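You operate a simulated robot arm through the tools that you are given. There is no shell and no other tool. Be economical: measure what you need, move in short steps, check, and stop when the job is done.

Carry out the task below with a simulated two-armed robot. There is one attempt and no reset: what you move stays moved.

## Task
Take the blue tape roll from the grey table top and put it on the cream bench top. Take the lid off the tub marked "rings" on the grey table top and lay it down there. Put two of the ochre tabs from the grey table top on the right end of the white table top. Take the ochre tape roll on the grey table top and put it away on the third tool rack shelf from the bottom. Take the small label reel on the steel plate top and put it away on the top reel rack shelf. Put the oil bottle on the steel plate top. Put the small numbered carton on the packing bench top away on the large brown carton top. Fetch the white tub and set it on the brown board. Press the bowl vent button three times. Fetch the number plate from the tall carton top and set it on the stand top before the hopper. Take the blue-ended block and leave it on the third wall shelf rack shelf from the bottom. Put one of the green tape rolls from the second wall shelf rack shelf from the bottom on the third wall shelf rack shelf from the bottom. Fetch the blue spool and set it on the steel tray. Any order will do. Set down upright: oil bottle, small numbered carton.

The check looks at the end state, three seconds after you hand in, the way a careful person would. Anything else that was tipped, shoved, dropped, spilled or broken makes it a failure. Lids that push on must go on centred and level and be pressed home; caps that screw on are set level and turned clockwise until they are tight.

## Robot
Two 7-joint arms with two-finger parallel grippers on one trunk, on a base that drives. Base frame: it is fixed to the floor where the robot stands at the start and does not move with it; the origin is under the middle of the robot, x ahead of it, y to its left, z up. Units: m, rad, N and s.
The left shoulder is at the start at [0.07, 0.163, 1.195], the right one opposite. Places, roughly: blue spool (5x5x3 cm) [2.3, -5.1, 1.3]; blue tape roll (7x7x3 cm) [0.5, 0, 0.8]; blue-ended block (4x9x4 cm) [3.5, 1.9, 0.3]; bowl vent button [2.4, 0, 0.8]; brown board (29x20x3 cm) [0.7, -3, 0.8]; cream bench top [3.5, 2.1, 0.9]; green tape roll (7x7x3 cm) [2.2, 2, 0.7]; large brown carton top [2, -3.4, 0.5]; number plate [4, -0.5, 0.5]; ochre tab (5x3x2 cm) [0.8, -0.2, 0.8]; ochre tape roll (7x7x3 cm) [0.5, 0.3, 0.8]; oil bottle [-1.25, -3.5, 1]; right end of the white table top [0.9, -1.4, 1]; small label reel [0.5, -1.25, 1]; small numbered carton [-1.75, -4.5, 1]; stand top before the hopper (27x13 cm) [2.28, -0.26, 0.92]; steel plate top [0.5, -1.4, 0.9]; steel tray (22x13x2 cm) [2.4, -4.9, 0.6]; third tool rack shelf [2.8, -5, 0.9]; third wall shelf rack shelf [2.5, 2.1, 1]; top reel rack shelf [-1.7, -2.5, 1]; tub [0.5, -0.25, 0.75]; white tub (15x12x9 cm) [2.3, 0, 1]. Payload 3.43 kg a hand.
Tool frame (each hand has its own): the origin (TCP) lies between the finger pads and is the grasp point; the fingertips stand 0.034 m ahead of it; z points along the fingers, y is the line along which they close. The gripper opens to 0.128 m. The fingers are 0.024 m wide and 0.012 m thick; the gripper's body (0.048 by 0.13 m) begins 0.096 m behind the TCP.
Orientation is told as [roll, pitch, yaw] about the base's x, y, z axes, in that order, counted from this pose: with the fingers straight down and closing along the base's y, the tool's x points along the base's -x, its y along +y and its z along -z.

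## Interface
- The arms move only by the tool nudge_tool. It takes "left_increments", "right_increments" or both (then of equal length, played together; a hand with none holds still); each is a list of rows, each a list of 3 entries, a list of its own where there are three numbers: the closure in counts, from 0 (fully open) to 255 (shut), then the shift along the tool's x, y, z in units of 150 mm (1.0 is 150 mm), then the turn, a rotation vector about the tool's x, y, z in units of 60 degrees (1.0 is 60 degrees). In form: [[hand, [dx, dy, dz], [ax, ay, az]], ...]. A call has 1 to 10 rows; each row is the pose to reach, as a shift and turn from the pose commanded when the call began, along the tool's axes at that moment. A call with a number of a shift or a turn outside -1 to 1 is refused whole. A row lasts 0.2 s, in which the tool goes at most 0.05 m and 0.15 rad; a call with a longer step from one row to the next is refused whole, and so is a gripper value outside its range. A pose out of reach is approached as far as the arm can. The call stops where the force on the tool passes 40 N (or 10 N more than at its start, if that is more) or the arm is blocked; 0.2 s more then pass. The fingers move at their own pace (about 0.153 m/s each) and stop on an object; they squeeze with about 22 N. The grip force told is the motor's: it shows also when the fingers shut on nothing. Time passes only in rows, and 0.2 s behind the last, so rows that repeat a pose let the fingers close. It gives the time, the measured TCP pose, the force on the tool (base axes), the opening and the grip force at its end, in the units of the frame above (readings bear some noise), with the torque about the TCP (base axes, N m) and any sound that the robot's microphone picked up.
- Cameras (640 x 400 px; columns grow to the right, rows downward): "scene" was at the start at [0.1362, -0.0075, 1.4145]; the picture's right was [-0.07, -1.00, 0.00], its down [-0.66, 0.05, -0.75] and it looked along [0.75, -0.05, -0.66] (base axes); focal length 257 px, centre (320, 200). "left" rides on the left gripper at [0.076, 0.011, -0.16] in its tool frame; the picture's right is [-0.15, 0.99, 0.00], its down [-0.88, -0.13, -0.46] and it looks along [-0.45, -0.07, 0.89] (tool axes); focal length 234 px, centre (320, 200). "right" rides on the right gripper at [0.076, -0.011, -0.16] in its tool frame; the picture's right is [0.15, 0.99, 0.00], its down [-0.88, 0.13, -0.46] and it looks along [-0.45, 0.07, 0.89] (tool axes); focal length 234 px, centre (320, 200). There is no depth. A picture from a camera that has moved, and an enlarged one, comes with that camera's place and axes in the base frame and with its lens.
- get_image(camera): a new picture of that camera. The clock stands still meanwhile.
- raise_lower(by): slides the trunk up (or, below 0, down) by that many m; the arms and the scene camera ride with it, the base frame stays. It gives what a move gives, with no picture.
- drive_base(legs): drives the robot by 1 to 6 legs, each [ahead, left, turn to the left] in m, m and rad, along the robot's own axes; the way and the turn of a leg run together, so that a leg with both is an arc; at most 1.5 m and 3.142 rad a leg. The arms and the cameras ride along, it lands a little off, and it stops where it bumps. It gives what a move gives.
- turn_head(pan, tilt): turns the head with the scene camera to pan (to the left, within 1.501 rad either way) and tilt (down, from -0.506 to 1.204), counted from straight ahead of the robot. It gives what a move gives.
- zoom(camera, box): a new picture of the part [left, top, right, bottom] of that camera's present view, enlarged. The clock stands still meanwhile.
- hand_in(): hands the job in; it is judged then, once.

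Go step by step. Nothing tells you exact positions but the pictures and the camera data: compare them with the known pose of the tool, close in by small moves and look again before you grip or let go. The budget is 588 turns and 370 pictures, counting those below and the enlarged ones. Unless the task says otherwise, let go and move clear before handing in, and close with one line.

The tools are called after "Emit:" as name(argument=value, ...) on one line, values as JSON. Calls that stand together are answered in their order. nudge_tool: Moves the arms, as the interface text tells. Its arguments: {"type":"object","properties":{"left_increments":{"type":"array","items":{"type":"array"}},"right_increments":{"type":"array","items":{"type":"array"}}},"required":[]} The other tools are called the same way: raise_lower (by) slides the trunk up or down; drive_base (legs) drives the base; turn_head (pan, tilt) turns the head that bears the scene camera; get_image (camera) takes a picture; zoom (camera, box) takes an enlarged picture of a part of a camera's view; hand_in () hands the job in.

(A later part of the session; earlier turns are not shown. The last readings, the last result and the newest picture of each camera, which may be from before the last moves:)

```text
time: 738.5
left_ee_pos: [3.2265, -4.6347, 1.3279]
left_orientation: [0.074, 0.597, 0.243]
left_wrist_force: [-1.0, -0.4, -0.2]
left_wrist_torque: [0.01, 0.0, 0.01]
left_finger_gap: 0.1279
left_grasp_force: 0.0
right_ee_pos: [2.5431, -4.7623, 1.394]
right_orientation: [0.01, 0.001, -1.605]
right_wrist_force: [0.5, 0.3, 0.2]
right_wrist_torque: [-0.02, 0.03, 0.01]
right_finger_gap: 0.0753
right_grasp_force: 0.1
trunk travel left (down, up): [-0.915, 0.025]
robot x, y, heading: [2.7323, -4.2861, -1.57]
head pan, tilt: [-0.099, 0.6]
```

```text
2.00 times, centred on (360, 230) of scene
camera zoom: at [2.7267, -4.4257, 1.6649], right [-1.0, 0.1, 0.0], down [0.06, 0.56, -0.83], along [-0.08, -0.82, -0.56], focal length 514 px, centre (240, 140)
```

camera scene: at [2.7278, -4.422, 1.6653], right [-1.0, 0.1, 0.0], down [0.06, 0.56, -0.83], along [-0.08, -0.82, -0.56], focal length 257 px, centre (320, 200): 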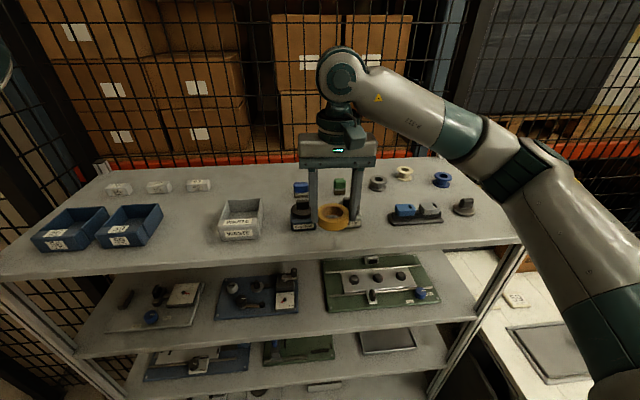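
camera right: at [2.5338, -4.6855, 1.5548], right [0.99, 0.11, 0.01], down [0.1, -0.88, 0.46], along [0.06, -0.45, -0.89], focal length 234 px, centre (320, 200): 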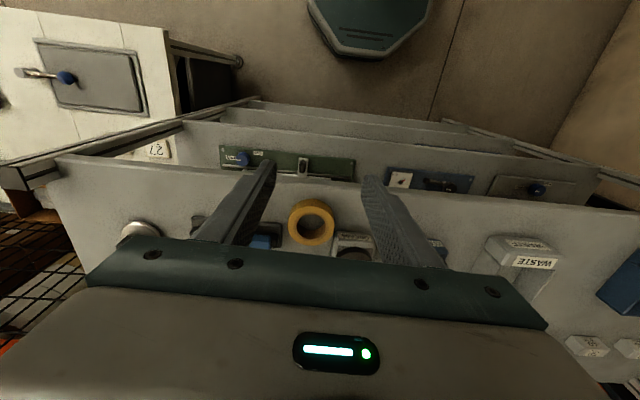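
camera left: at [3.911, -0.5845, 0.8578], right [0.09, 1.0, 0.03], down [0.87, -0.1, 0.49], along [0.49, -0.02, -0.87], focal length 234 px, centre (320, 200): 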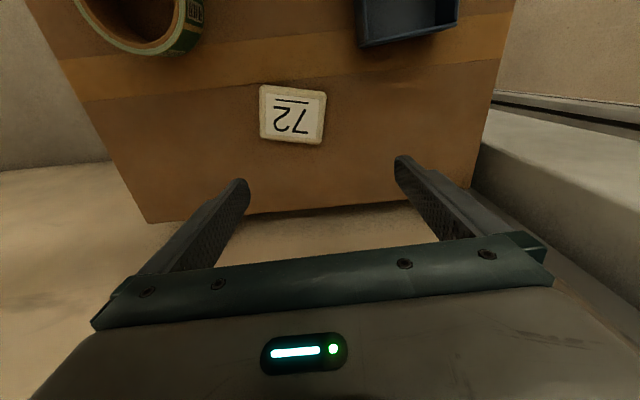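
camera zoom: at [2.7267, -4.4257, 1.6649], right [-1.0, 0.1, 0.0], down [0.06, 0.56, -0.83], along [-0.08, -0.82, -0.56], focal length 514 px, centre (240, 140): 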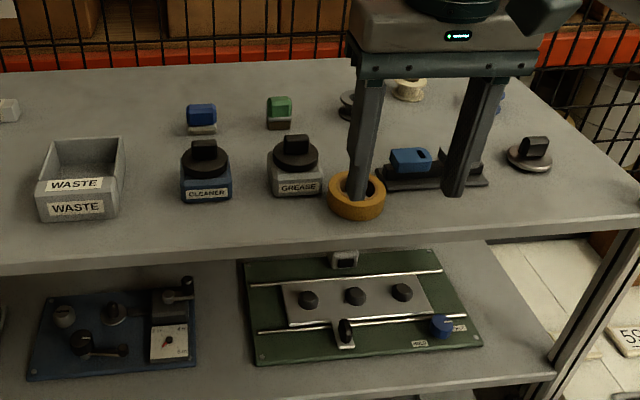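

Now I tilt the right hand by about 45° to regrip the roll.

Emit:
nudge_tool(right_increments=[[75, [-0.2, 0, -0.2], [0, 0, 0]], [75, [-0.45, 0, -0.3], [0, -0.14, 0]], [75, [-0.6, 0, -0.3], [0, -0.28, 0]], [75, [-0.6, 0, -0.3], [0, -0.42, 0]], [75, [-0.6, 0, -0.3], [0, -0.56, 0]], [75, [-0.6, 0, -0.3], [0, -0.7, 0]], [75, [-0.6, 0, -0.3], [0, -0.77, 0]]])

Emit:
get_image(camera="right")

Emit:
get_image(camera="scene")

```text
time: 740.1
left_ee_pos: [3.2256, -4.6355, 1.3278]
left_orientation: [0.077, 0.597, 0.245]
left_wrist_force: [0.3, -0.5, 0.2]
left_wrist_torque: [-0.01, -0.02, 0.02]
left_finger_gap: 0.128
left_grasp_force: 0.1
right_ee_pos: [2.5419, -4.857, 1.4434]
right_orientation: [0.016, -0.808, -1.615]
right_wrist_force: [0.6, -0.3, 0.6]
right_wrist_torque: [-0.01, 0.01, 0.01]
right_finger_gap: 0.0902
right_grasp_force: 0.1
trunk travel left (down, up): [-0.915, 0.025]
robot x, y, heading: [2.7376, -4.2891, -1.57]
head pan, tilt: [-0.099, 0.6]
```

```text
106 pictures are left
camera right: at [2.5364, -4.6874, 1.4987], right [0.99, 0.07, -0.09], down [0.11, -0.28, 0.95], along [0.04, -0.96, -0.29], focal length 234 px, centre (320, 200)
```

right: 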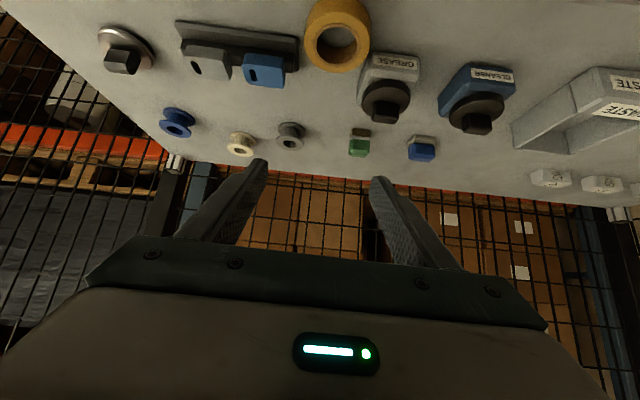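

```text
105 pictures are left
camera scene: at [2.7275, -4.427, 1.6648], right [-1.0, 0.1, 0.0], down [0.06, 0.56, -0.82], along [-0.08, -0.82, -0.57], focal length 257 px, centre (320, 200)
```

scene: 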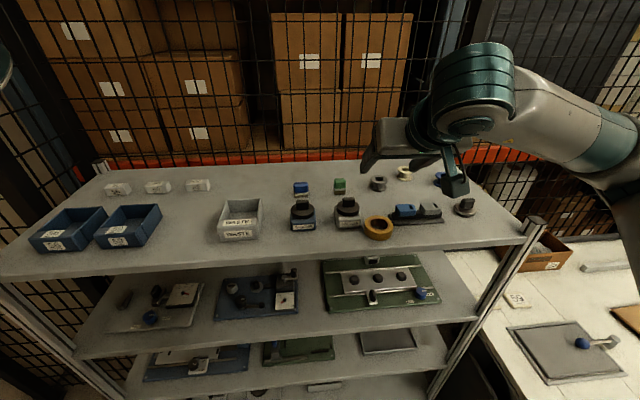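

Emit:
drive_base(legs=[[-0.1, 0, 0]])

Emit:
nudge_tool(right_increments=[[75, [0.16, 0, 0.16], [0, 0, 0]], [75, [0.33, 0, 0.31], [0, 0, 0]]])

Emit:
get_image(camera="right")

```text
time: 741.3
left_ee_pos: [3.2252, -4.5419, 1.3243]
left_orientation: [0.08, 0.598, 0.244]
left_wrist_force: [0.4, 0.2, 0.6]
left_wrist_torque: [0.03, 0.0, -0.05]
left_finger_gap: 0.1282
left_grasp_force: 0.1
right_ee_pos: [2.5417, -4.7632, 1.4396]
right_orientation: [0.017, -0.8, -1.618]
right_wrist_force: [0.2, -0.8, -0.6]
right_wrist_torque: [0.02, 0.01, -0.03]
right_finger_gap: 0.0905
right_grasp_force: 0.1
trunk travel left (down, up): [-0.915, 0.025]
robot x, y, heading: [2.7339, -4.1853, -1.572]
head pan, tilt: [-0.099, 0.6]
```

```text
time: 741.9
left_ee_pos: [3.226, -4.5413, 1.3262]
left_orientation: [0.082, 0.595, 0.242]
left_wrist_force: [0.1, -1.3, 0.6]
left_wrist_torque: [0.05, 0.01, -0.07]
left_finger_gap: 0.128
left_grasp_force: 0.1
right_ee_pos: [2.5411, -4.761, 1.3705]
right_orientation: [0.018, -0.802, -1.619]
right_wrist_force: [-0.3, -0.6, 0.4]
right_wrist_torque: [0.0, 0.0, 0.03]
right_finger_gap: 0.0903
right_grasp_force: 0.0
trunk travel left (down, up): [-0.915, 0.025]
robot x, y, heading: [2.7317, -4.1852, -1.566]
head pan, tilt: [-0.099, 0.6]
```

```text
104 pictures are left
camera right: at [2.5357, -4.5919, 1.4277], right [0.99, 0.07, -0.09], down [0.11, -0.29, 0.95], along [0.04, -0.96, -0.29], focal length 234 px, centre (320, 200)
```

right: 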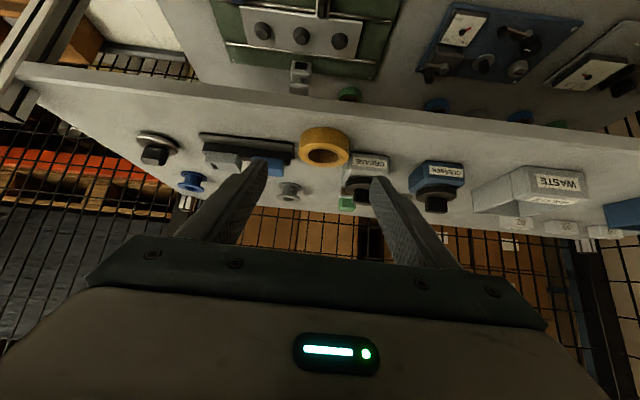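

Emit:
nudge_tool(right_increments=[[75, [0, 0.03, 0.2], [0, 0, 0]], [75, [0, 0.03, 0.4], [0, 0, 0]], [75, [0, 0.03, 0.53], [0, 0, 0]]])

Emit:
get_image(camera="right")

```text
time: 742.7
left_ee_pos: [3.2257, -4.5359, 1.3262]
left_orientation: [0.074, 0.597, 0.239]
left_wrist_force: [0.5, 0.0, 0.4]
left_wrist_torque: [-0.02, -0.02, 0.0]
left_finger_gap: 0.128
left_grasp_force: 0.0
right_ee_pos: [2.5474, -4.8135, 1.3211]
right_orientation: [0.015, -0.805, -1.617]
right_wrist_force: [-0.9, 0.1, 0.5]
right_wrist_torque: [-0.03, 0.02, 0.03]
right_finger_gap: 0.0904
right_grasp_force: 0.0
trunk travel left (down, up): [-0.915, 0.025]
robot x, y, heading: [2.7358, -4.1871, -1.576]
head pan, tilt: [-0.099, 0.6]
```

```text
103 pictures are left
camera right: at [2.5408, -4.6446, 1.3768], right [0.99, 0.07, -0.09], down [0.11, -0.28, 0.95], along [0.04, -0.96, -0.29], focal length 234 px, centre (320, 200)
```

right: 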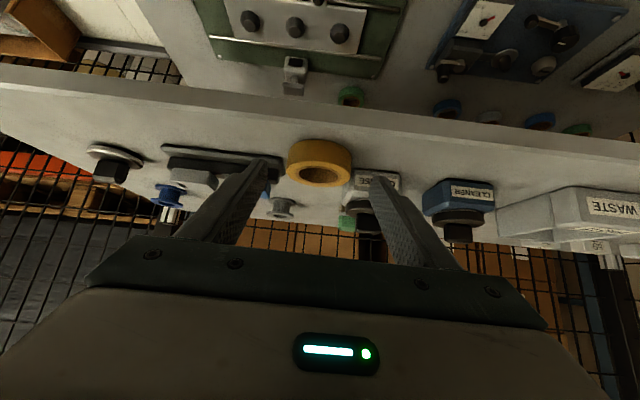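

Emit:
nudge_tool(right_increments=[[98, [0, 0, 0], [0, 0, 0]], [98, [0.01, 0, 0.08], [0, 0, 0]], [98, [0.02, 0, 0.15], [0, 0, 0]], [98, [0.02, 0, 0.2], [0, 0, 0]], [98, [0.02, 0, 0.238], [0, 0, 0]]])

Emit:
get_image(camera="right")

```text
time: 743.9
left_ee_pos: [3.2259, -4.5361, 1.3259]
left_orientation: [0.077, 0.596, 0.241]
left_wrist_force: [-0.4, 0.3, -0.9]
left_wrist_torque: [0.0, -0.01, -0.02]
left_finger_gap: 0.1281
left_grasp_force: 0.1
right_ee_pos: [2.5447, -4.8352, 1.2924]
right_orientation: [0.015, -0.807, -1.618]
right_wrist_force: [0.0, 0.5, 2.4]
right_wrist_torque: [-0.05, 0.11, -0.01]
right_finger_gap: 0.0788
right_grasp_force: 0.1
trunk travel left (down, up): [-0.915, 0.025]
robot x, y, heading: [2.7385, -4.1902, -1.573]
head pan, tilt: [-0.099, 0.6]
```

```text
102 pictures are left
camera right: at [2.5388, -4.667, 1.349], right [0.99, 0.07, -0.09], down [0.11, -0.28, 0.95], along [0.04, -0.96, -0.29], focal length 234 px, centre (320, 200)
```

right: 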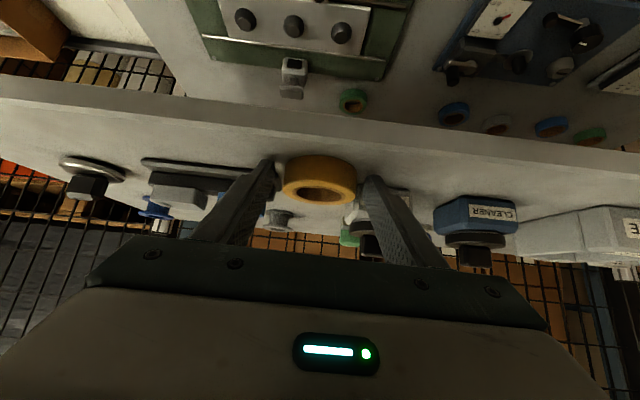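

Roll is between the fingers. Close and lift.

Emit:
nudge_tool(right_increments=[[130, [0, 0, 0], [0, 0, 0]], [255, [0, 0, 0], [0, 0, 0]], [255, [0, 0, 0], [0, 0, 0]], [255, [-0.12, 0, -0.12], [0, 0, 0]], [255, [-0.24, 0, -0.24], [0, 0, 0]]])

Emit:
get_image(camera="right")

```text
time: 745.1
left_ee_pos: [3.2262, -4.5366, 1.3263]
left_orientation: [0.075, 0.596, 0.241]
left_wrist_force: [0.1, 0.3, -0.2]
left_wrist_torque: [-0.03, -0.04, 0.02]
left_finger_gap: 0.128
left_grasp_force: 0.0
right_ee_pos: [2.5445, -4.8356, 1.3444]
right_orientation: [0.016, -0.807, -1.615]
right_wrist_force: [0.1, 0.1, -0.4]
right_wrist_torque: [0.01, 0.04, 0.0]
right_finger_gap: 0.0642
right_grasp_force: 22.4
trunk travel left (down, up): [-0.915, 0.025]
robot x, y, heading: [2.7355, -4.1822, -1.57]
head pan, tilt: [-0.099, 0.6]
```

```text
101 pictures are left
camera right: at [2.5389, -4.6664, 1.4006], right [0.99, 0.07, -0.1], down [0.11, -0.28, 0.95], along [0.04, -0.96, -0.29], focal length 234 px, centre (320, 200)
```

right: 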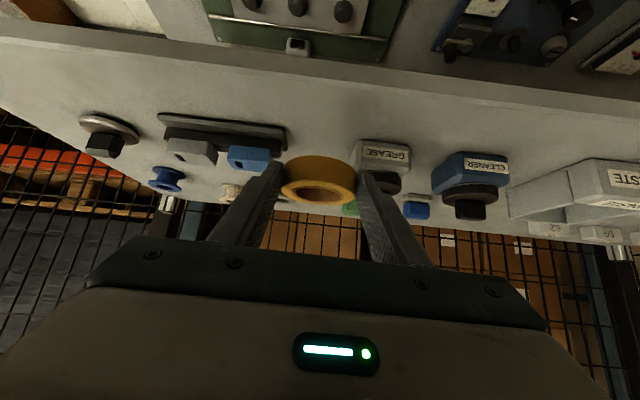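

Emit:
drive_base(legs=[[-0.15, 0, 0]])

Emit:
raise_lower(by=-0.3)

Emit:
drive_base(legs=[[0, 0.15, 0]])

Emit:
get_image(camera="scene")

Emit:
get_image(camera="right")

```text
time: 746.5
left_ee_pos: [3.226, -4.3878, 1.3253]
left_orientation: [0.078, 0.597, 0.241]
left_wrist_force: [-0.7, -1.4, -0.3]
left_wrist_torque: [0.02, -0.01, -0.01]
left_finger_gap: 0.1281
left_grasp_force: 0.1
right_ee_pos: [2.5424, -4.6851, 1.3417]
right_orientation: [0.016, -0.802, -1.618]
right_wrist_force: [-0.3, 0.0, -1.0]
right_wrist_torque: [0.01, -0.02, -0.02]
right_finger_gap: 0.0643
right_grasp_force: 21.7
trunk travel left (down, up): [-0.915, 0.025]
robot x, y, heading: [2.7397, -4.0322, -1.573]
head pan, tilt: [-0.099, 0.6]
```

```text
time: 749.5
left_ee_pos: [3.2257, -4.3855, 1.0266]
left_orientation: [0.075, 0.598, 0.238]
left_wrist_force: [-1.0, -0.4, -0.4]
left_wrist_torque: [0.0, 0.04, -0.01]
left_finger_gap: 0.1281
left_grasp_force: 0.0
right_ee_pos: [2.5429, -4.683, 1.043]
right_orientation: [0.015, -0.804, -1.62]
right_wrist_force: [0.0, -0.2, -0.6]
right_wrist_torque: [0.05, -0.03, -0.07]
right_finger_gap: 0.0642
right_grasp_force: 21.8
trunk travel left (down, up): [-0.615, 0.325]
robot x, y, heading: [2.7389, -4.0318, -1.573]
head pan, tilt: [-0.099, 0.6]
```

```text
time: 750.8
left_ee_pos: [3.3736, -4.3864, 1.0275]
left_orientation: [0.075, 0.596, 0.237]
left_wrist_force: [0.1, 0.9, -0.3]
left_wrist_torque: [0.02, 0.02, -0.03]
left_finger_gap: 0.1281
left_grasp_force: 0.1
right_ee_pos: [2.6889, -4.6826, 1.0446]
right_orientation: [0.015, -0.805, -1.623]
right_wrist_force: [-0.5, -0.5, 0.3]
right_wrist_torque: [0.02, 0.01, -0.03]
right_finger_gap: 0.064
right_grasp_force: 22.1
trunk travel left (down, up): [-0.615, 0.325]
robot x, y, heading: [2.886, -4.0347, -1.577]
head pan, tilt: [-0.099, 0.6]
```

```text
100 pictures are left
camera scene: at [2.8758, -4.1745, 1.3648], right [-0.99, 0.11, 0.0], down [0.06, 0.56, -0.82], along [-0.09, -0.82, -0.57], focal length 257 px, centre (320, 200)
```

scene: 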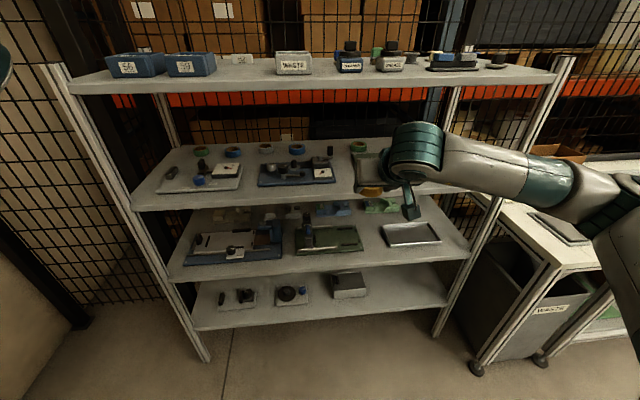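

```text
99 pictures are left
camera right: at [2.6847, -4.5135, 1.1], right [0.99, 0.06, -0.09], down [0.11, -0.29, 0.95], along [0.03, -0.96, -0.29], focal length 234 px, centre (320, 200)
```

right: 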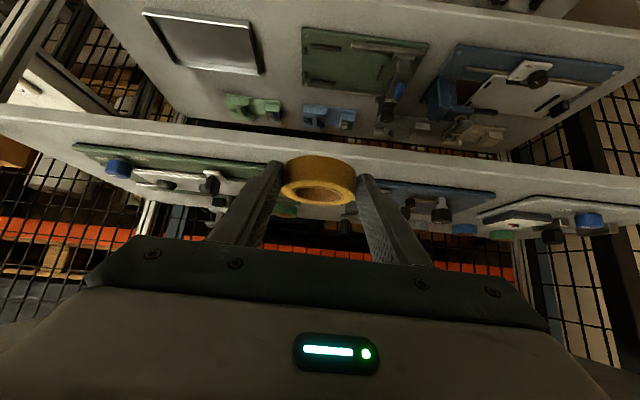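

Emit:
drive_base(legs=[[0.12, 0.02, 0.0]])

Emit:
get_image(camera="right")

Emit:
zoom(camera="scene", box=[180, 100, 500, 300])

```text
time: 752.1
left_ee_pos: [3.3926, -4.506, 1.0256]
left_orientation: [0.074, 0.597, 0.235]
left_wrist_force: [0.4, -0.9, -0.5]
left_wrist_torque: [0.0, 0.02, 0.03]
left_finger_gap: 0.1281
left_grasp_force: 0.1
right_ee_pos: [2.7077, -4.8032, 1.0435]
right_orientation: [0.016, -0.808, -1.623]
right_wrist_force: [-0.4, -0.1, -0.6]
right_wrist_torque: [0.01, -0.01, 0.01]
right_finger_gap: 0.0641
right_grasp_force: 21.8
trunk travel left (down, up): [-0.615, 0.325]
robot x, y, heading: [2.8993, -4.1553, -1.576]
head pan, tilt: [-0.099, 0.6]
```

```text
98 pictures are left
camera right: at [2.7036, -4.6331, 1.1002], right [0.99, 0.06, -0.1], down [0.11, -0.29, 0.95], along [0.03, -0.96, -0.29], focal length 234 px, centre (320, 200)
```

right: 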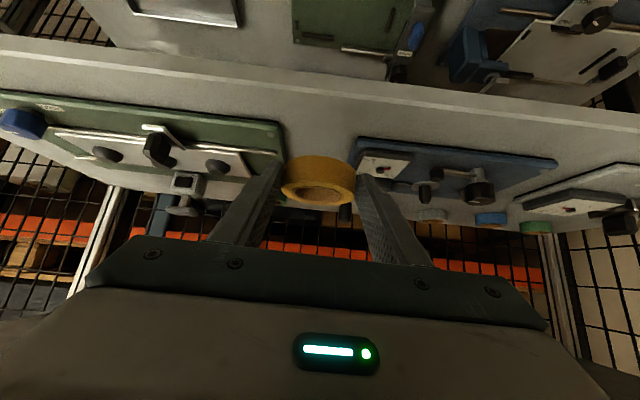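

```text
2.00 times, centred on (340, 200) of scene
camera zoom: at [2.8949, -4.2941, 1.3649], right [-0.99, 0.11, 0.0], down [0.06, 0.56, -0.82], along [-0.09, -0.82, -0.57], focal length 514 px, centre (280, 200)
```

zoom: 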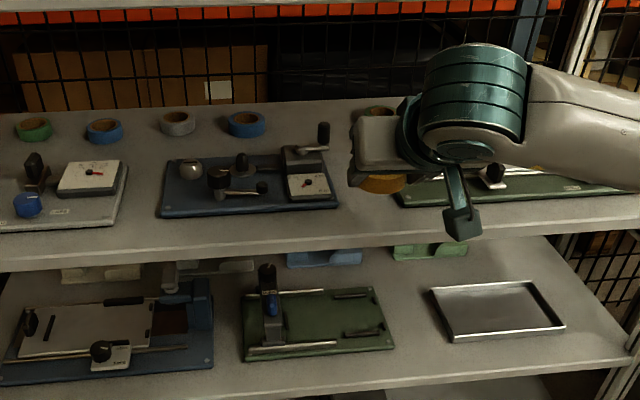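

Emit:
nudge_tool(right_increments=[[255, [-0.12, -0.01, 0.13], [0, 0, 0]], [255, [-0.25, -0.02, 0.26], [0, 0, 0]], [255, [-0.05, -0.02, 0.45], [0, 0, 0]], [255, [0.13, -0.02, 0.63], [0, 0, 0]]])

Emit:
get_image(camera="right")

```text
time: 753.1
left_ee_pos: [3.3928, -4.5039, 1.0291]
left_orientation: [0.073, 0.599, 0.231]
left_wrist_force: [0.2, 1.3, 0.2]
left_wrist_torque: [-0.03, 0.04, 0.04]
left_finger_gap: 0.1281
left_grasp_force: 0.1
right_ee_pos: [2.702, -4.8566, 0.9727]
right_orientation: [0.017, -0.821, -1.627]
right_wrist_force: [-7.5, 1.1, 31.4]
right_wrist_torque: [-0.39, 1.02, 0.23]
right_finger_gap: 0.0641
right_grasp_force: 21.7
trunk travel left (down, up): [-0.615, 0.325]
robot x, y, heading: [2.8987, -4.1538, -1.578]
head pan, tilt: [-0.099, 0.6]
```

```text
96 pictures are left
camera right: at [2.6987, -4.6863, 1.0261], right [0.99, 0.06, -0.1], down [0.11, -0.27, 0.96], along [0.03, -0.96, -0.28], focal length 234 px, centre (320, 200)
```

right: 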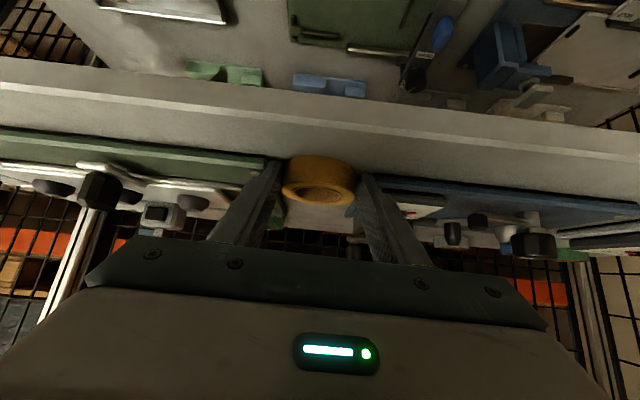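

Emit:
nudge_tool(right_increments=[[255, [-0.05, 0, -0.06], [0, 0, 0]], [255, [0.02, 0, -0.14], [0, 0, 0]], [255, [0.09, 0, -0.215], [0, 0, 0]]])

Emit:
get_image(camera="right")

```text
time: 753.9
left_ee_pos: [3.3929, -4.5065, 1.0259]
left_orientation: [0.075, 0.596, 0.234]
left_wrist_force: [-0.3, 0.0, -0.8]
left_wrist_torque: [-0.03, 0.02, -0.03]
left_finger_gap: 0.128
left_grasp_force: 0.0
right_ee_pos: [2.7063, -4.8237, 0.9725]
right_orientation: [0.015, -0.802, -1.623]
right_wrist_force: [0.3, -0.3, 0.1]
right_wrist_torque: [-0.06, 0.05, 0.05]
right_finger_gap: 0.0641
right_grasp_force: 21.8
trunk travel left (down, up): [-0.615, 0.325]
robot x, y, heading: [2.9041, -4.1579, -1.576]
head pan, tilt: [-0.099, 0.6]
```

```text
95 pictures are left
camera right: at [2.7019, -4.6541, 1.0301], right [0.99, 0.06, -0.09], down [0.11, -0.29, 0.95], along [0.03, -0.95, -0.3], focal length 234 px, centre (320, 200)
```

right: 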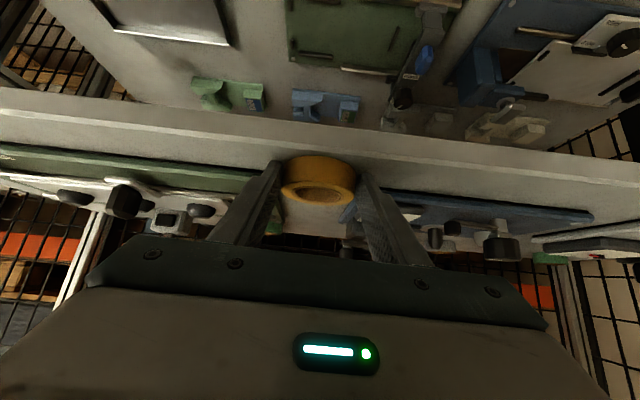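

Emit:
nudge_tool(right_increments=[[255, [0.03, 0, 0.028], [0, 0, 0]], [255, [0.06, 0, 0.056], [0, 0, 0]], [255, [0.09, 0, 0.084], [0, 0, 0]], [255, [0.12, 0, 0.112], [0, 0, 0]], [255, [0.15, 0, 0.14], [0, 0, 0]], [255, [0.18, 0, 0.168], [0, 0, 0]], [255, [0.21, 0, 0.196], [0, 0, 0]]])

Emit:
get_image(camera="right")

Emit:
zoom(camera="scene", box=[180, 100, 500, 300])

```text
time: 754.6
left_ee_pos: [3.3908, -4.5051, 1.0265]
left_orientation: [0.075, 0.598, 0.236]
left_wrist_force: [-0.3, -0.5, 0.1]
left_wrist_torque: [0.04, -0.02, -0.04]
left_finger_gap: 0.1281
left_grasp_force: 0.0
right_ee_pos: [2.7045, -4.8246, 0.9729]
right_orientation: [0.023, -0.831, -1.628]
right_wrist_force: [0.6, 6.1, 16.7]
right_wrist_torque: [-0.02, 0.57, -0.19]
right_finger_gap: 0.064
right_grasp_force: 21.6
trunk travel left (down, up): [-0.615, 0.325]
robot x, y, heading: [2.9027, -4.1511, -1.575]
head pan, tilt: [-0.099, 0.6]
stopped in row 3 (right hand): the force on the tool passed its limit (the readings are from after the stop); the commanded pose is now the measured one
```

```text
94 pictures are left
camera right: at [2.7005, -4.6555, 1.0245], right [0.99, 0.06, -0.09], down [0.1, -0.26, 0.96], along [0.03, -0.96, -0.27], focal length 234 px, centre (320, 200)
```

right: 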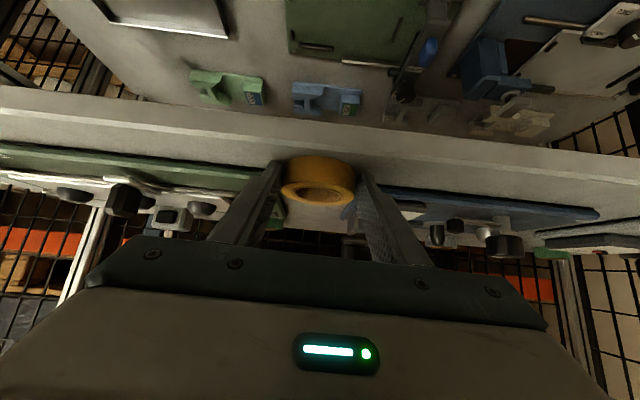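

```text
2.00 times, centred on (340, 200) of scene
camera zoom: at [2.895, -4.2931, 1.3648], right [-0.99, 0.11, 0.0], down [0.06, 0.56, -0.83], along [-0.09, -0.82, -0.56], focal length 514 px, centre (280, 200)
```

zoom: 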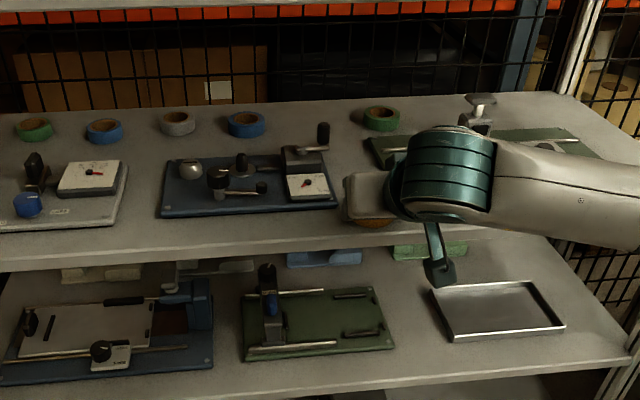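

Emit:
nudge_tool(right_increments=[[150, [-0.01, 0, -0.01], [0, 0, 0]], [110, [-0.01, 0, -0.01], [0, 0, 0]], [100, [-0.01, 0, -0.01], [0, 0, 0]], [100, [-0.01, 0, -0.2], [0, 0, 0]], [100, [-0.01, 0, -0.45], [0, 0, 0]], [100, [-0.01, 0, -0.7], [0, 0, 0]]])

Emit:
drive_base(legs=[[-0.12, 0, 0]])

Emit:
get_image(camera="right")

Emit:
zoom(camera="scene", box=[180, 80, 500, 280])

```text
time: 756.0
left_ee_pos: [3.3921, -4.5065, 1.0282]
left_orientation: [0.074, 0.596, 0.236]
left_wrist_force: [-0.1, -0.3, 0.2]
left_wrist_torque: [0.0, 0.04, 0.03]
left_finger_gap: 0.128
left_grasp_force: 0.1
right_ee_pos: [2.7083, -4.7507, 1.0419]
right_orientation: [0.021, -0.826, -1.627]
right_wrist_force: [0.5, -0.1, 0.1]
right_wrist_torque: [0.01, 0.03, -0.01]
right_finger_gap: 0.0779
right_grasp_force: 0.1
trunk travel left (down, up): [-0.615, 0.325]
robot x, y, heading: [2.9006, -4.1511, -1.581]
head pan, tilt: [-0.099, 0.6]
```

```text
time: 757.3
left_ee_pos: [3.3936, -4.3863, 1.0273]
left_orientation: [0.075, 0.596, 0.237]
left_wrist_force: [0.7, -0.6, 0.0]
left_wrist_torque: [0.0, -0.03, -0.05]
left_finger_gap: 0.1278
left_grasp_force: 0.1
right_ee_pos: [2.7097, -4.6299, 1.0408]
right_orientation: [0.021, -0.825, -1.625]
right_wrist_force: [-0.2, -0.3, 0.3]
right_wrist_torque: [0.0, 0.02, 0.01]
right_finger_gap: 0.0777
right_grasp_force: 0.0
trunk travel left (down, up): [-0.615, 0.325]
robot x, y, heading: [2.9043, -4.0362, -1.578]
head pan, tilt: [-0.099, 0.6]
```

```text
92 pictures are left
camera right: at [2.7042, -4.4613, 1.0953], right [0.99, 0.06, -0.09], down [0.11, -0.27, 0.96], along [0.03, -0.96, -0.27], focal length 234 px, centre (320, 200)
```

right: 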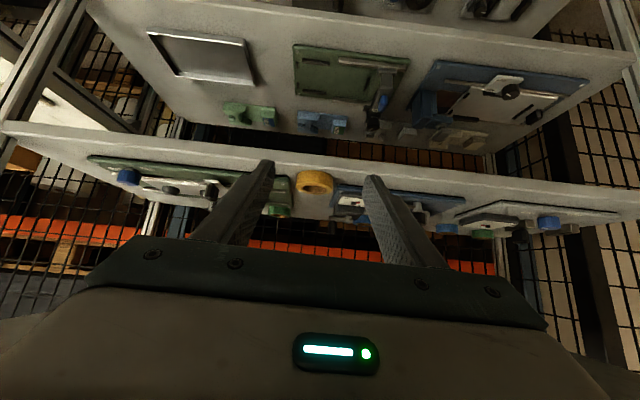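

```text
2.00 times, centred on (340, 180) of scene
camera zoom: at [2.8958, -4.1743, 1.3647], right [-0.99, 0.11, 0.0], down [0.06, 0.56, -0.82], along [-0.09, -0.82, -0.57], focal length 514 px, centre (280, 240)
```

zoom: 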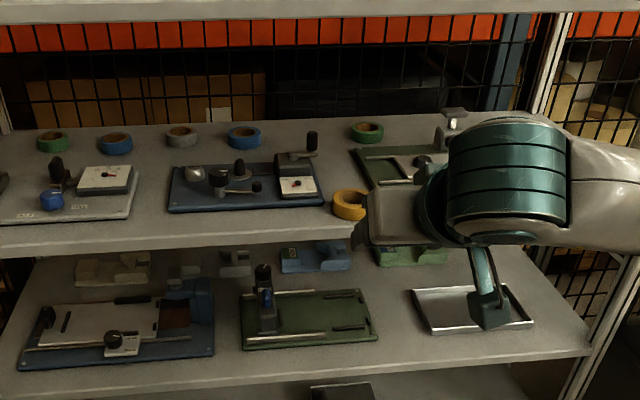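

The ochre roll is on the third shelf. Now the blue spool on the top shelf at about (2.285, -5.07), using the same tilted hand.

Emit:
raise_lower(by=0.32)

Emit:
nudge_tool(right_increments=[[75, [-0.15, 0, -0.14], [0, 0, 0]], [75, [-0.3, 0, -0.28], [0, 0, 0]]])

Emit:
drive_base(legs=[[0, -0.42, 0], [0.2, 0, 0]])

Emit:
get_image(camera="right")

Emit:
get_image(camera="scene")

```text
time: 760.5
left_ee_pos: [3.3939, -4.3854, 1.3459]
left_orientation: [0.076, 0.597, 0.238]
left_wrist_force: [1.3, 0.2, -0.2]
left_wrist_torque: [0.03, 0.02, 0.0]
left_finger_gap: 0.1281
left_grasp_force: 0.1
right_ee_pos: [2.7097, -4.6316, 1.3625]
right_orientation: [0.02, -0.824, -1.625]
right_wrist_force: [-0.3, -0.1, 0.0]
right_wrist_torque: [0.01, -0.02, 0.02]
right_finger_gap: 0.0775
right_grasp_force: 0.0
trunk travel left (down, up): [-0.935, 0.005]
robot x, y, heading: [2.9054, -4.0353, -1.575]
head pan, tilt: [-0.099, 0.6]
```

```text
time: 761.1
left_ee_pos: [3.3942, -4.3854, 1.3458]
left_orientation: [0.075, 0.599, 0.236]
left_wrist_force: [0.7, -0.8, -0.4]
left_wrist_torque: [-0.01, -0.01, 0.05]
left_finger_gap: 0.1278
left_grasp_force: 0.0
right_ee_pos: [2.7102, -4.6304, 1.4253]
right_orientation: [0.019, -0.823, -1.627]
right_wrist_force: [0.1, 0.3, 0.5]
right_wrist_torque: [0.0, 0.02, -0.01]
right_finger_gap: 0.0901
right_grasp_force: 0.0
trunk travel left (down, up): [-0.935, 0.005]
robot x, y, heading: [2.905, -4.0318, -1.576]
head pan, tilt: [-0.099, 0.6]
```

```text
time: 764.9
left_ee_pos: [2.9697, -4.5782, 1.3467]
left_orientation: [0.071, 0.599, 0.238]
left_wrist_force: [-0.5, 1.3, -0.2]
left_wrist_torque: [-0.03, 0.0, 0.0]
left_finger_gap: 0.1277
left_grasp_force: 0.1
right_ee_pos: [2.2858, -4.8251, 1.4275]
right_orientation: [0.022, -0.827, -1.622]
right_wrist_force: [1.2, 1.6, 0.3]
right_wrist_torque: [-0.01, -0.01, 0.02]
right_finger_gap: 0.0901
right_grasp_force: 0.0
trunk travel left (down, up): [-0.935, 0.005]
robot x, y, heading: [2.4747, -4.2312, -1.574]
head pan, tilt: [-0.099, 0.6]
```

```text
90 pictures are left
camera right: at [2.2808, -4.6559, 1.4799], right [0.99, 0.06, -0.09], down [0.11, -0.26, 0.96], along [0.04, -0.96, -0.27], focal length 234 px, centre (320, 200)
```

right: 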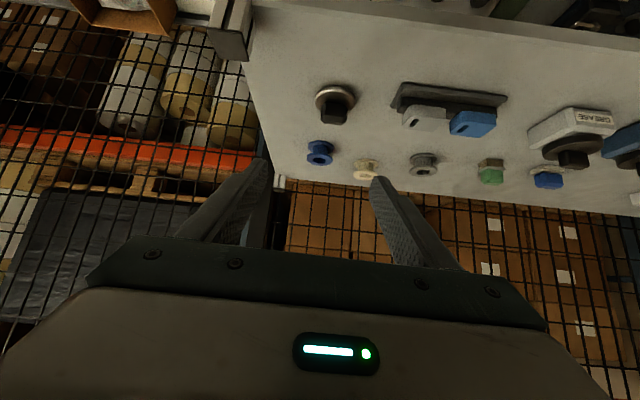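

```text
89 pictures are left
camera scene: at [2.4708, -4.3671, 1.6854], right [-0.99, 0.1, 0.0], down [0.06, 0.56, -0.83], along [-0.08, -0.82, -0.56], focal length 257 px, centre (320, 200)
```

scene: 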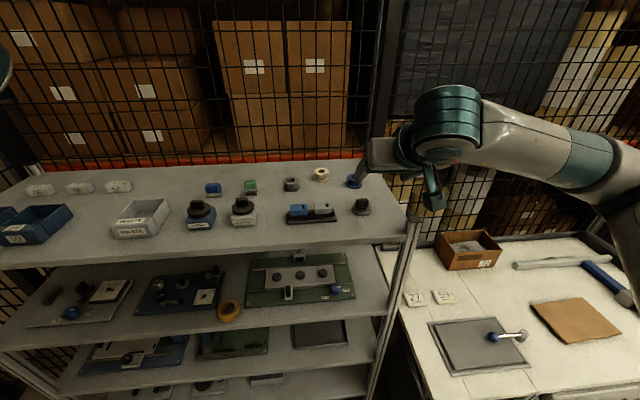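

Emit:
drive_base(legs=[[0.1, 0, 0]])

Emit:
nudge_tool(right_increments=[[100, [0.13, 0.02, 0.12], [0, 0, 0]], [100, [0.13, 0.02, 0.4], [0, 0, 0]], [100, [0.13, 0.02, 0.65], [0, 0, 0]]])

Emit:
get_image(camera="right")

```text
time: 766.0
left_ee_pos: [2.9679, -4.677, 1.349]
left_orientation: [0.068, 0.599, 0.237]
left_wrist_force: [-0.3, 1.1, 0.7]
left_wrist_torque: [-0.07, -0.05, 0.06]
left_finger_gap: 0.128
left_grasp_force: 0.0
right_ee_pos: [2.2852, -4.9238, 1.4273]
right_orientation: [0.022, -0.83, -1.624]
right_wrist_force: [0.3, 0.1, 0.6]
right_wrist_torque: [-0.05, -0.02, -0.03]
right_finger_gap: 0.0906
right_grasp_force: 0.0
trunk travel left (down, up): [-0.935, 0.005]
robot x, y, heading: [2.4765, -4.3317, -1.574]
head pan, tilt: [-0.099, 0.6]
```

```text
time: 766.8
left_ee_pos: [2.9675, -4.6864, 1.3463]
left_orientation: [0.078, 0.597, 0.241]
left_wrist_force: [0.4, 0.5, 0.3]
left_wrist_torque: [0.01, -0.02, -0.01]
left_finger_gap: 0.128
left_grasp_force: 0.1
right_ee_pos: [2.2868, -4.9909, 1.3436]
right_orientation: [0.019, -0.82, -1.625]
right_wrist_force: [-0.2, -0.8, 0.6]
right_wrist_torque: [0.05, -0.02, 0.0]
right_finger_gap: 0.0776
right_grasp_force: 0.0
trunk travel left (down, up): [-0.935, 0.005]
robot x, y, heading: [2.4785, -4.3309, -1.584]
head pan, tilt: [-0.099, 0.6]
```

```text
88 pictures are left
camera right: at [2.28, -4.8214, 1.3976], right [0.99, 0.06, -0.09], down [0.11, -0.27, 0.96], along [0.03, -0.96, -0.27], focal length 234 px, centre (320, 200)
```

right: 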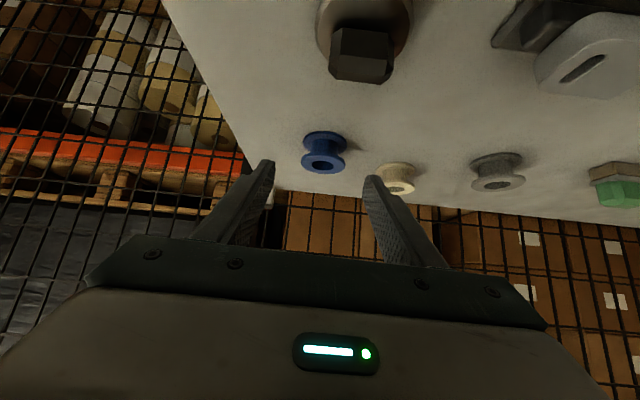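

Emit:
nudge_tool(right_increments=[[118, [0.01, 0, 0.15], [0, 0, 0]], [118, [0.02, 0, 0.3], [0, 0, 0]], [118, [0.02, 0, 0.4], [0, 0, 0]], [118, [0.02, 0, 0.45], [0, 0, 0]], [118, [0.02, 0, 0.483], [0, 0, 0]]])

Emit:
get_image(camera="right")

```text
time: 768.0
left_ee_pos: [2.9682, -4.6834, 1.3469]
left_orientation: [0.075, 0.598, 0.24]
left_wrist_force: [1.3, 0.7, -0.6]
left_wrist_torque: [-0.02, -0.03, -0.02]
left_finger_gap: 0.128
left_grasp_force: 0.1
right_ee_pos: [2.2848, -5.039, 1.2925]
right_orientation: [0.021, -0.824, -1.626]
right_wrist_force: [-0.3, 3.8, 3.3]
right_wrist_torque: [0.01, 0.19, -0.17]
right_finger_gap: 0.0685
right_grasp_force: 0.2
trunk travel left (down, up): [-0.935, 0.005]
robot x, y, heading: [2.4772, -4.3305, -1.57]
head pan, tilt: [-0.099, 0.6]
```

```text
87 pictures are left
camera right: at [2.2794, -4.8693, 1.3457], right [0.99, 0.06, -0.09], down [0.11, -0.27, 0.96], along [0.03, -0.96, -0.27], focal length 234 px, centre (320, 200)
```

right: 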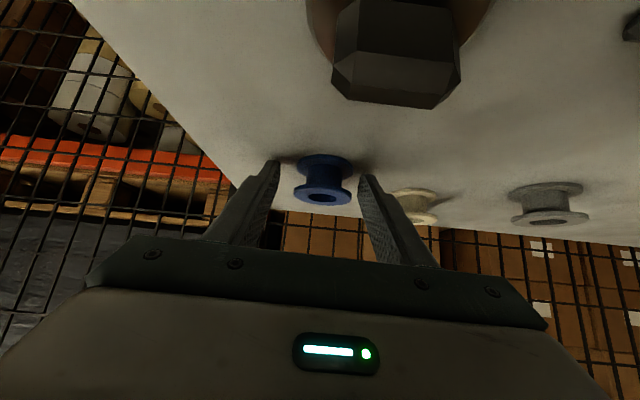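

Emit:
nudge_tool(right_increments=[[160, [0, 0, 0], [0, 0, 0]], [255, [0, 0, 0], [0, 0, 0]], [255, [0, 0, 0], [0, 0, 0]], [255, [-0.12, 0, -0.12], [0, 0, 0]], [255, [-0.24, 0, -0.24], [0, 0, 0]], [255, [-0.36, 0, -0.36], [0, 0, 0]]])

Emit:
get_image(camera="right")

```text
time: 769.4
left_ee_pos: [2.9669, -4.6824, 1.347]
left_orientation: [0.074, 0.597, 0.24]
left_wrist_force: [0.6, 1.1, -0.7]
left_wrist_torque: [0.0, 0.05, 0.03]
left_finger_gap: 0.128
left_grasp_force: 0.2
right_ee_pos: [2.2858, -5.0376, 1.3683]
right_orientation: [0.02, -0.825, -1.623]
right_wrist_force: [-0.3, -0.5, -0.2]
right_wrist_torque: [-0.02, -0.02, 0.02]
right_finger_gap: 0.0481
right_grasp_force: 22.3
trunk travel left (down, up): [-0.935, 0.005]
robot x, y, heading: [2.4779, -4.3325, -1.575]
head pan, tilt: [-0.099, 0.6]
```

```text
86 pictures are left
camera right: at [2.2804, -4.8669, 1.4225], right [0.99, 0.06, -0.09], down [0.11, -0.27, 0.96], along [0.03, -0.96, -0.27], focal length 234 px, centre (320, 200)
```

right: 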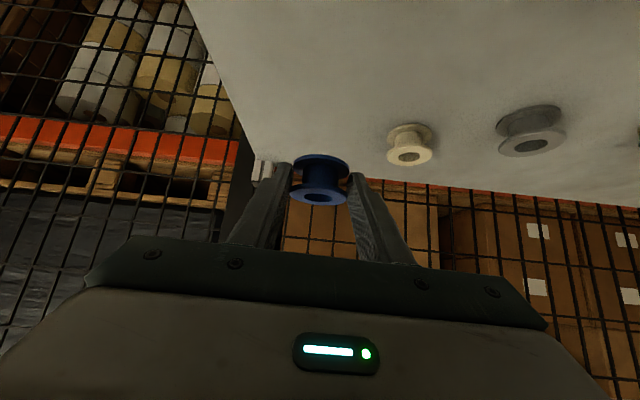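

I have the spool. Now I back off, line up with the steel tray on the second shelf at about (2.40, -4.95, 0.62), and lower.

Emit:
drive_base(legs=[[-0.37, 0, 0], [0, 0.12, 0]])

Emit:
raise_lower(by=-0.35)

Emit:
nudge_tool(right_increments=[[255, [0.2, 0, 0.19], [0, 0, 0]], [255, [0.4, 0, 0.37], [0, 0, 0]], [255, [0.6, 0, 0.56], [0, 0, 0]], [255, [0.8, 0, 0.75], [0, 0, 0]]])

Emit:
get_image(camera="scene")

Emit:
get_image(camera="right")

```text
time: 772.6
left_ee_pos: [3.0808, -4.3156, 1.3485]
left_orientation: [0.074, 0.593, 0.227]
left_wrist_force: [-0.8, -0.4, 0.4]
left_wrist_torque: [0.0, -0.04, -0.02]
left_finger_gap: 0.1279
left_grasp_force: 0.0
right_ee_pos: [2.3952, -4.6621, 1.3686]
right_orientation: [0.028, -0.822, -1.64]
right_wrist_force: [-1.4, -0.2, -0.8]
right_wrist_torque: [0.0, -0.04, 0.02]
right_finger_gap: 0.0483
right_grasp_force: 21.5
trunk travel left (down, up): [-0.935, 0.005]
robot x, y, heading: [2.5982, -3.9601, -1.585]
head pan, tilt: [-0.099, 0.6]
```

```text
time: 776.0
left_ee_pos: [3.0855, -4.3166, 0.9969]
left_orientation: [0.074, 0.598, 0.228]
left_wrist_force: [0.0, -0.4, -0.6]
left_wrist_torque: [-0.02, 0.05, 0.0]
left_finger_gap: 0.1281
left_grasp_force: 0.0
right_ee_pos: [2.3988, -4.6624, 1.0194]
right_orientation: [0.022, -0.824, -1.636]
right_wrist_force: [0.7, -0.8, 0.3]
right_wrist_torque: [0.01, 0.0, -0.04]
right_finger_gap: 0.0483
right_grasp_force: 21.5
trunk travel left (down, up): [-0.585, 0.355]
robot x, y, heading: [2.6015, -3.96, -1.583]
head pan, tilt: [-0.099, 0.6]
```

```text
time: 777.0
left_ee_pos: [3.0841, -4.3166, 0.9962]
left_orientation: [0.075, 0.596, 0.229]
left_wrist_force: [-0.1, -0.3, 0.3]
left_wrist_torque: [0.0, 0.0, -0.03]
left_finger_gap: 0.1281
left_grasp_force: 0.1
right_ee_pos: [2.3981, -4.6635, 0.8532]
right_orientation: [0.021, -0.825, -1.636]
right_wrist_force: [0.6, 0.2, -0.4]
right_wrist_torque: [0.01, -0.01, 0.0]
right_finger_gap: 0.0481
right_grasp_force: 22.3
trunk travel left (down, up): [-0.585, 0.355]
robot x, y, heading: [2.6002, -3.9638, -1.583]
head pan, tilt: [-0.099, 0.6]
```

```text
85 pictures are left
camera scene: at [2.5889, -4.1013, 1.3348], right [-0.99, 0.11, 0.0], down [0.06, 0.56, -0.82], along [-0.09, -0.82, -0.57], focal length 257 px, centre (320, 200)
```

scene: 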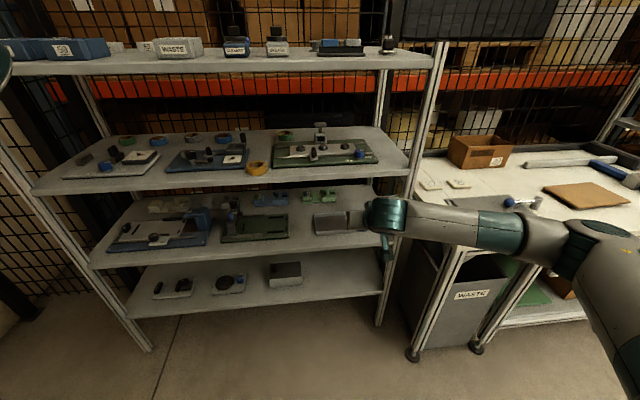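

```text
84 pictures are left
camera right: at [2.394, -4.4944, 0.9079], right [0.99, 0.05, -0.09], down [0.1, -0.27, 0.96], along [0.02, -0.96, -0.27], focal length 234 px, centre (320, 200)
```

right: 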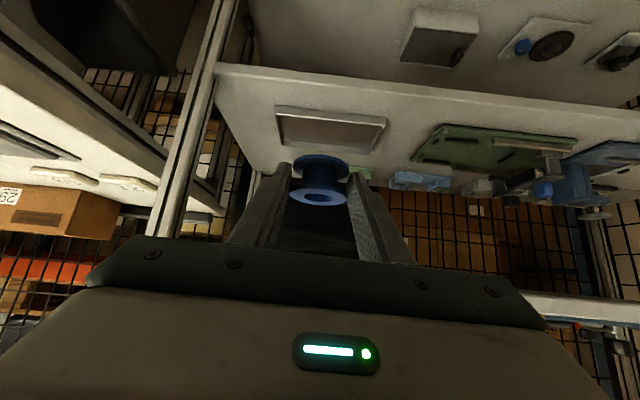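

Emit:
nudge_tool(right_increments=[[255, [0.2, 0, 0.18], [0, 0, 0]], [255, [0.42, 0, 0.39], [0, 0, 0]]])

Emit:
drive_base(legs=[[0.17, 0, 0]])

Emit:
get_image(camera="right")

Emit:
zoom(camera="scene", box=[200, 120, 520, 320])

```text
time: 777.6
left_ee_pos: [3.0839, -4.3165, 0.998]
left_orientation: [0.076, 0.597, 0.228]
left_wrist_force: [0.3, 0.1, 0.3]
left_wrist_torque: [-0.03, -0.03, -0.02]
left_finger_gap: 0.1279
left_grasp_force: 0.1
right_ee_pos: [2.3995, -4.6649, 0.768]
right_orientation: [0.022, -0.825, -1.636]
right_wrist_force: [-0.4, 0.8, -0.8]
right_wrist_torque: [0.0, 0.0, 0.02]
right_finger_gap: 0.0481
right_grasp_force: 22.4
trunk travel left (down, up): [-0.585, 0.355]
robot x, y, heading: [2.5985, -3.9644, -1.59]
head pan, tilt: [-0.099, 0.6]
```

```text
time: 779.1
left_ee_pos: [3.0842, -4.4857, 0.9975]
left_orientation: [0.077, 0.595, 0.234]
left_wrist_force: [-0.7, -1.7, -0.4]
left_wrist_torque: [0.04, 0.01, 0.0]
left_finger_gap: 0.128
left_grasp_force: 0.0
right_ee_pos: [2.4008, -4.8353, 0.7684]
right_orientation: [0.022, -0.822, -1.629]
right_wrist_force: [0.2, 0.8, 0.4]
right_wrist_torque: [0.01, -0.01, 0.02]
right_finger_gap: 0.0483
right_grasp_force: 22.2
trunk travel left (down, up): [-0.585, 0.355]
robot x, y, heading: [2.6002, -4.1301, -1.582]
head pan, tilt: [-0.099, 0.6]
```

```text
83 pictures are left
camera right: at [2.3964, -4.6654, 0.8216], right [0.99, 0.06, -0.09], down [0.1, -0.27, 0.96], along [0.03, -0.96, -0.27], focal length 234 px, centre (320, 200)
```

right: 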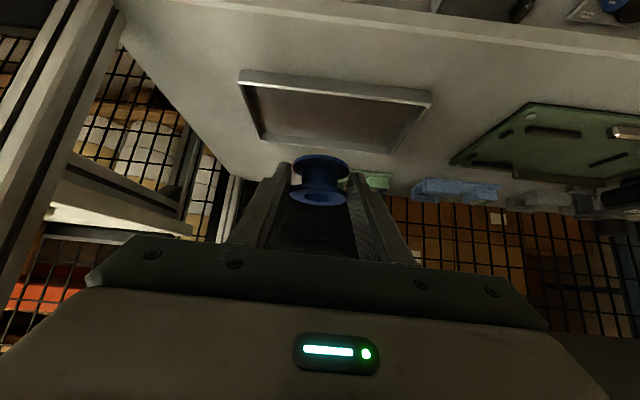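

```text
2.00 times, centred on (360, 220) of scene
camera zoom: at [2.588, -4.2713, 1.3347], right [-0.99, 0.11, 0.0], down [0.06, 0.56, -0.82], along [-0.09, -0.82, -0.57], focal length 514 px, centre (240, 160)
```

zoom: 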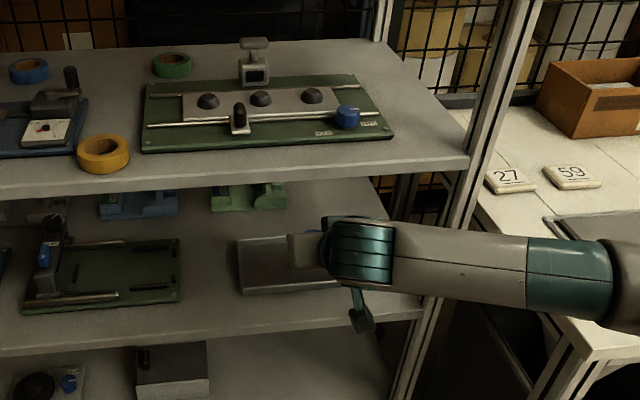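

Emit:
nudge_tool(right_increments=[[255, [-0.11, 0, 0.12], [0, 0, 0]], [255, [-0.22, 0.01, 0.24], [0, 0, 0]], [255, [-0.335, 0.02, 0.36], [0, 0, 0]], [255, [-0.14, 0.02, 0.54], [0, 0, 0]], [255, [0.055, 0.02, 0.72], [0, 0, 0]]])

Emit:
get_image(camera="right")

```text
time: 780.3
left_ee_pos: [3.0828, -4.4855, 0.9973]
left_orientation: [0.075, 0.597, 0.232]
left_wrist_force: [-0.7, -0.5, 0.4]
left_wrist_torque: [0.01, 0.0, 0.0]
left_finger_gap: 0.1282
left_grasp_force: 0.1
right_ee_pos: [2.4007, -4.9073, 0.6869]
right_orientation: [0.021, -0.824, -1.629]
right_wrist_force: [-0.2, -0.6, -0.2]
right_wrist_torque: [0.03, 0.0, -0.01]
right_finger_gap: 0.0481
right_grasp_force: 22.4
trunk travel left (down, up): [-0.585, 0.355]
robot x, y, heading: [2.5956, -4.1294, -1.583]
head pan, tilt: [-0.099, 0.6]
```

```text
81 pictures are left
camera right: at [2.3969, -4.7378, 0.7405], right [0.99, 0.06, -0.09], down [0.11, -0.27, 0.96], along [0.03, -0.96, -0.27], focal length 234 px, centre (320, 200)
```

right: 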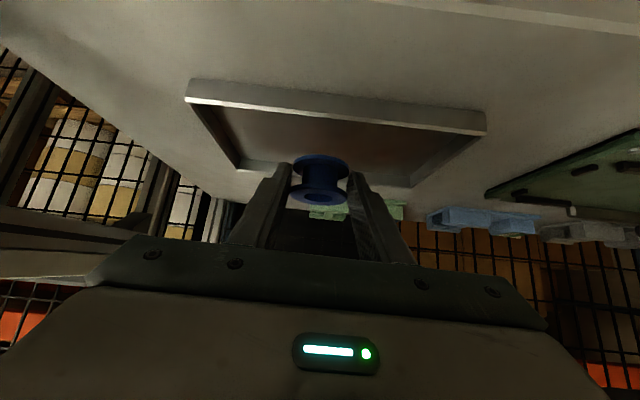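

Emit:
nudge_tool(right_increments=[[255, [0.04, 0, 0.037], [0, 0, 0]], [255, [0.07, 0, 0.065], [0, 0, 0]], [255, [0.09, 0, 0.084], [0, 0, 0]], [255, [0.11, 0, 0.102], [0, 0, 0]], [255, [0.13, 0, 0.121], [0, 0, 0]], [255, [0.15, 0, 0.14], [0, 0, 0]], [255, [0.17, 0, 0.158], [0, 0, 0]], [255, [0.19, 0, 0.177], [0, 0, 0]], [255, [0.21, 0, 0.195], [0, 0, 0]]])

Emit:
get_image(camera="right")

```text
time: 782.5
left_ee_pos: [3.084, -4.4834, 0.9964]
left_orientation: [0.076, 0.599, 0.233]
left_wrist_force: [0.2, 0.5, 1.3]
left_wrist_torque: [0.03, -0.05, -0.03]
left_finger_gap: 0.1278
left_grasp_force: 0.0
right_ee_pos: [2.402, -4.9135, 0.6562]
right_orientation: [0.023, -0.841, -1.633]
right_wrist_force: [0.6, 2.3, 18.3]
right_wrist_torque: [-0.17, 0.45, -0.08]
right_finger_gap: 0.0482
right_grasp_force: 21.6
trunk travel left (down, up): [-0.585, 0.355]
robot x, y, heading: [2.5976, -4.1307, -1.586]
head pan, tilt: [-0.099, 0.6]
stopped in row 9 (right hand): the force on the tool passed its limit (the readings are from after the stop); the commanded pose is now the measured one
```

```text
80 pictures are left
camera right: at [2.398, -4.7433, 0.7065], right [0.99, 0.05, -0.09], down [0.1, -0.25, 0.96], along [0.03, -0.97, -0.26], focal length 234 px, centre (320, 200)
```

right: 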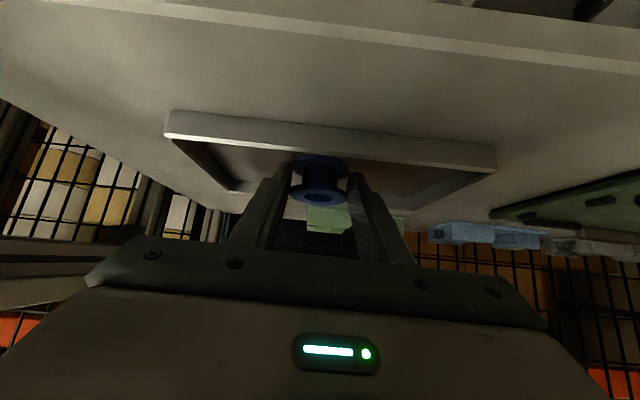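

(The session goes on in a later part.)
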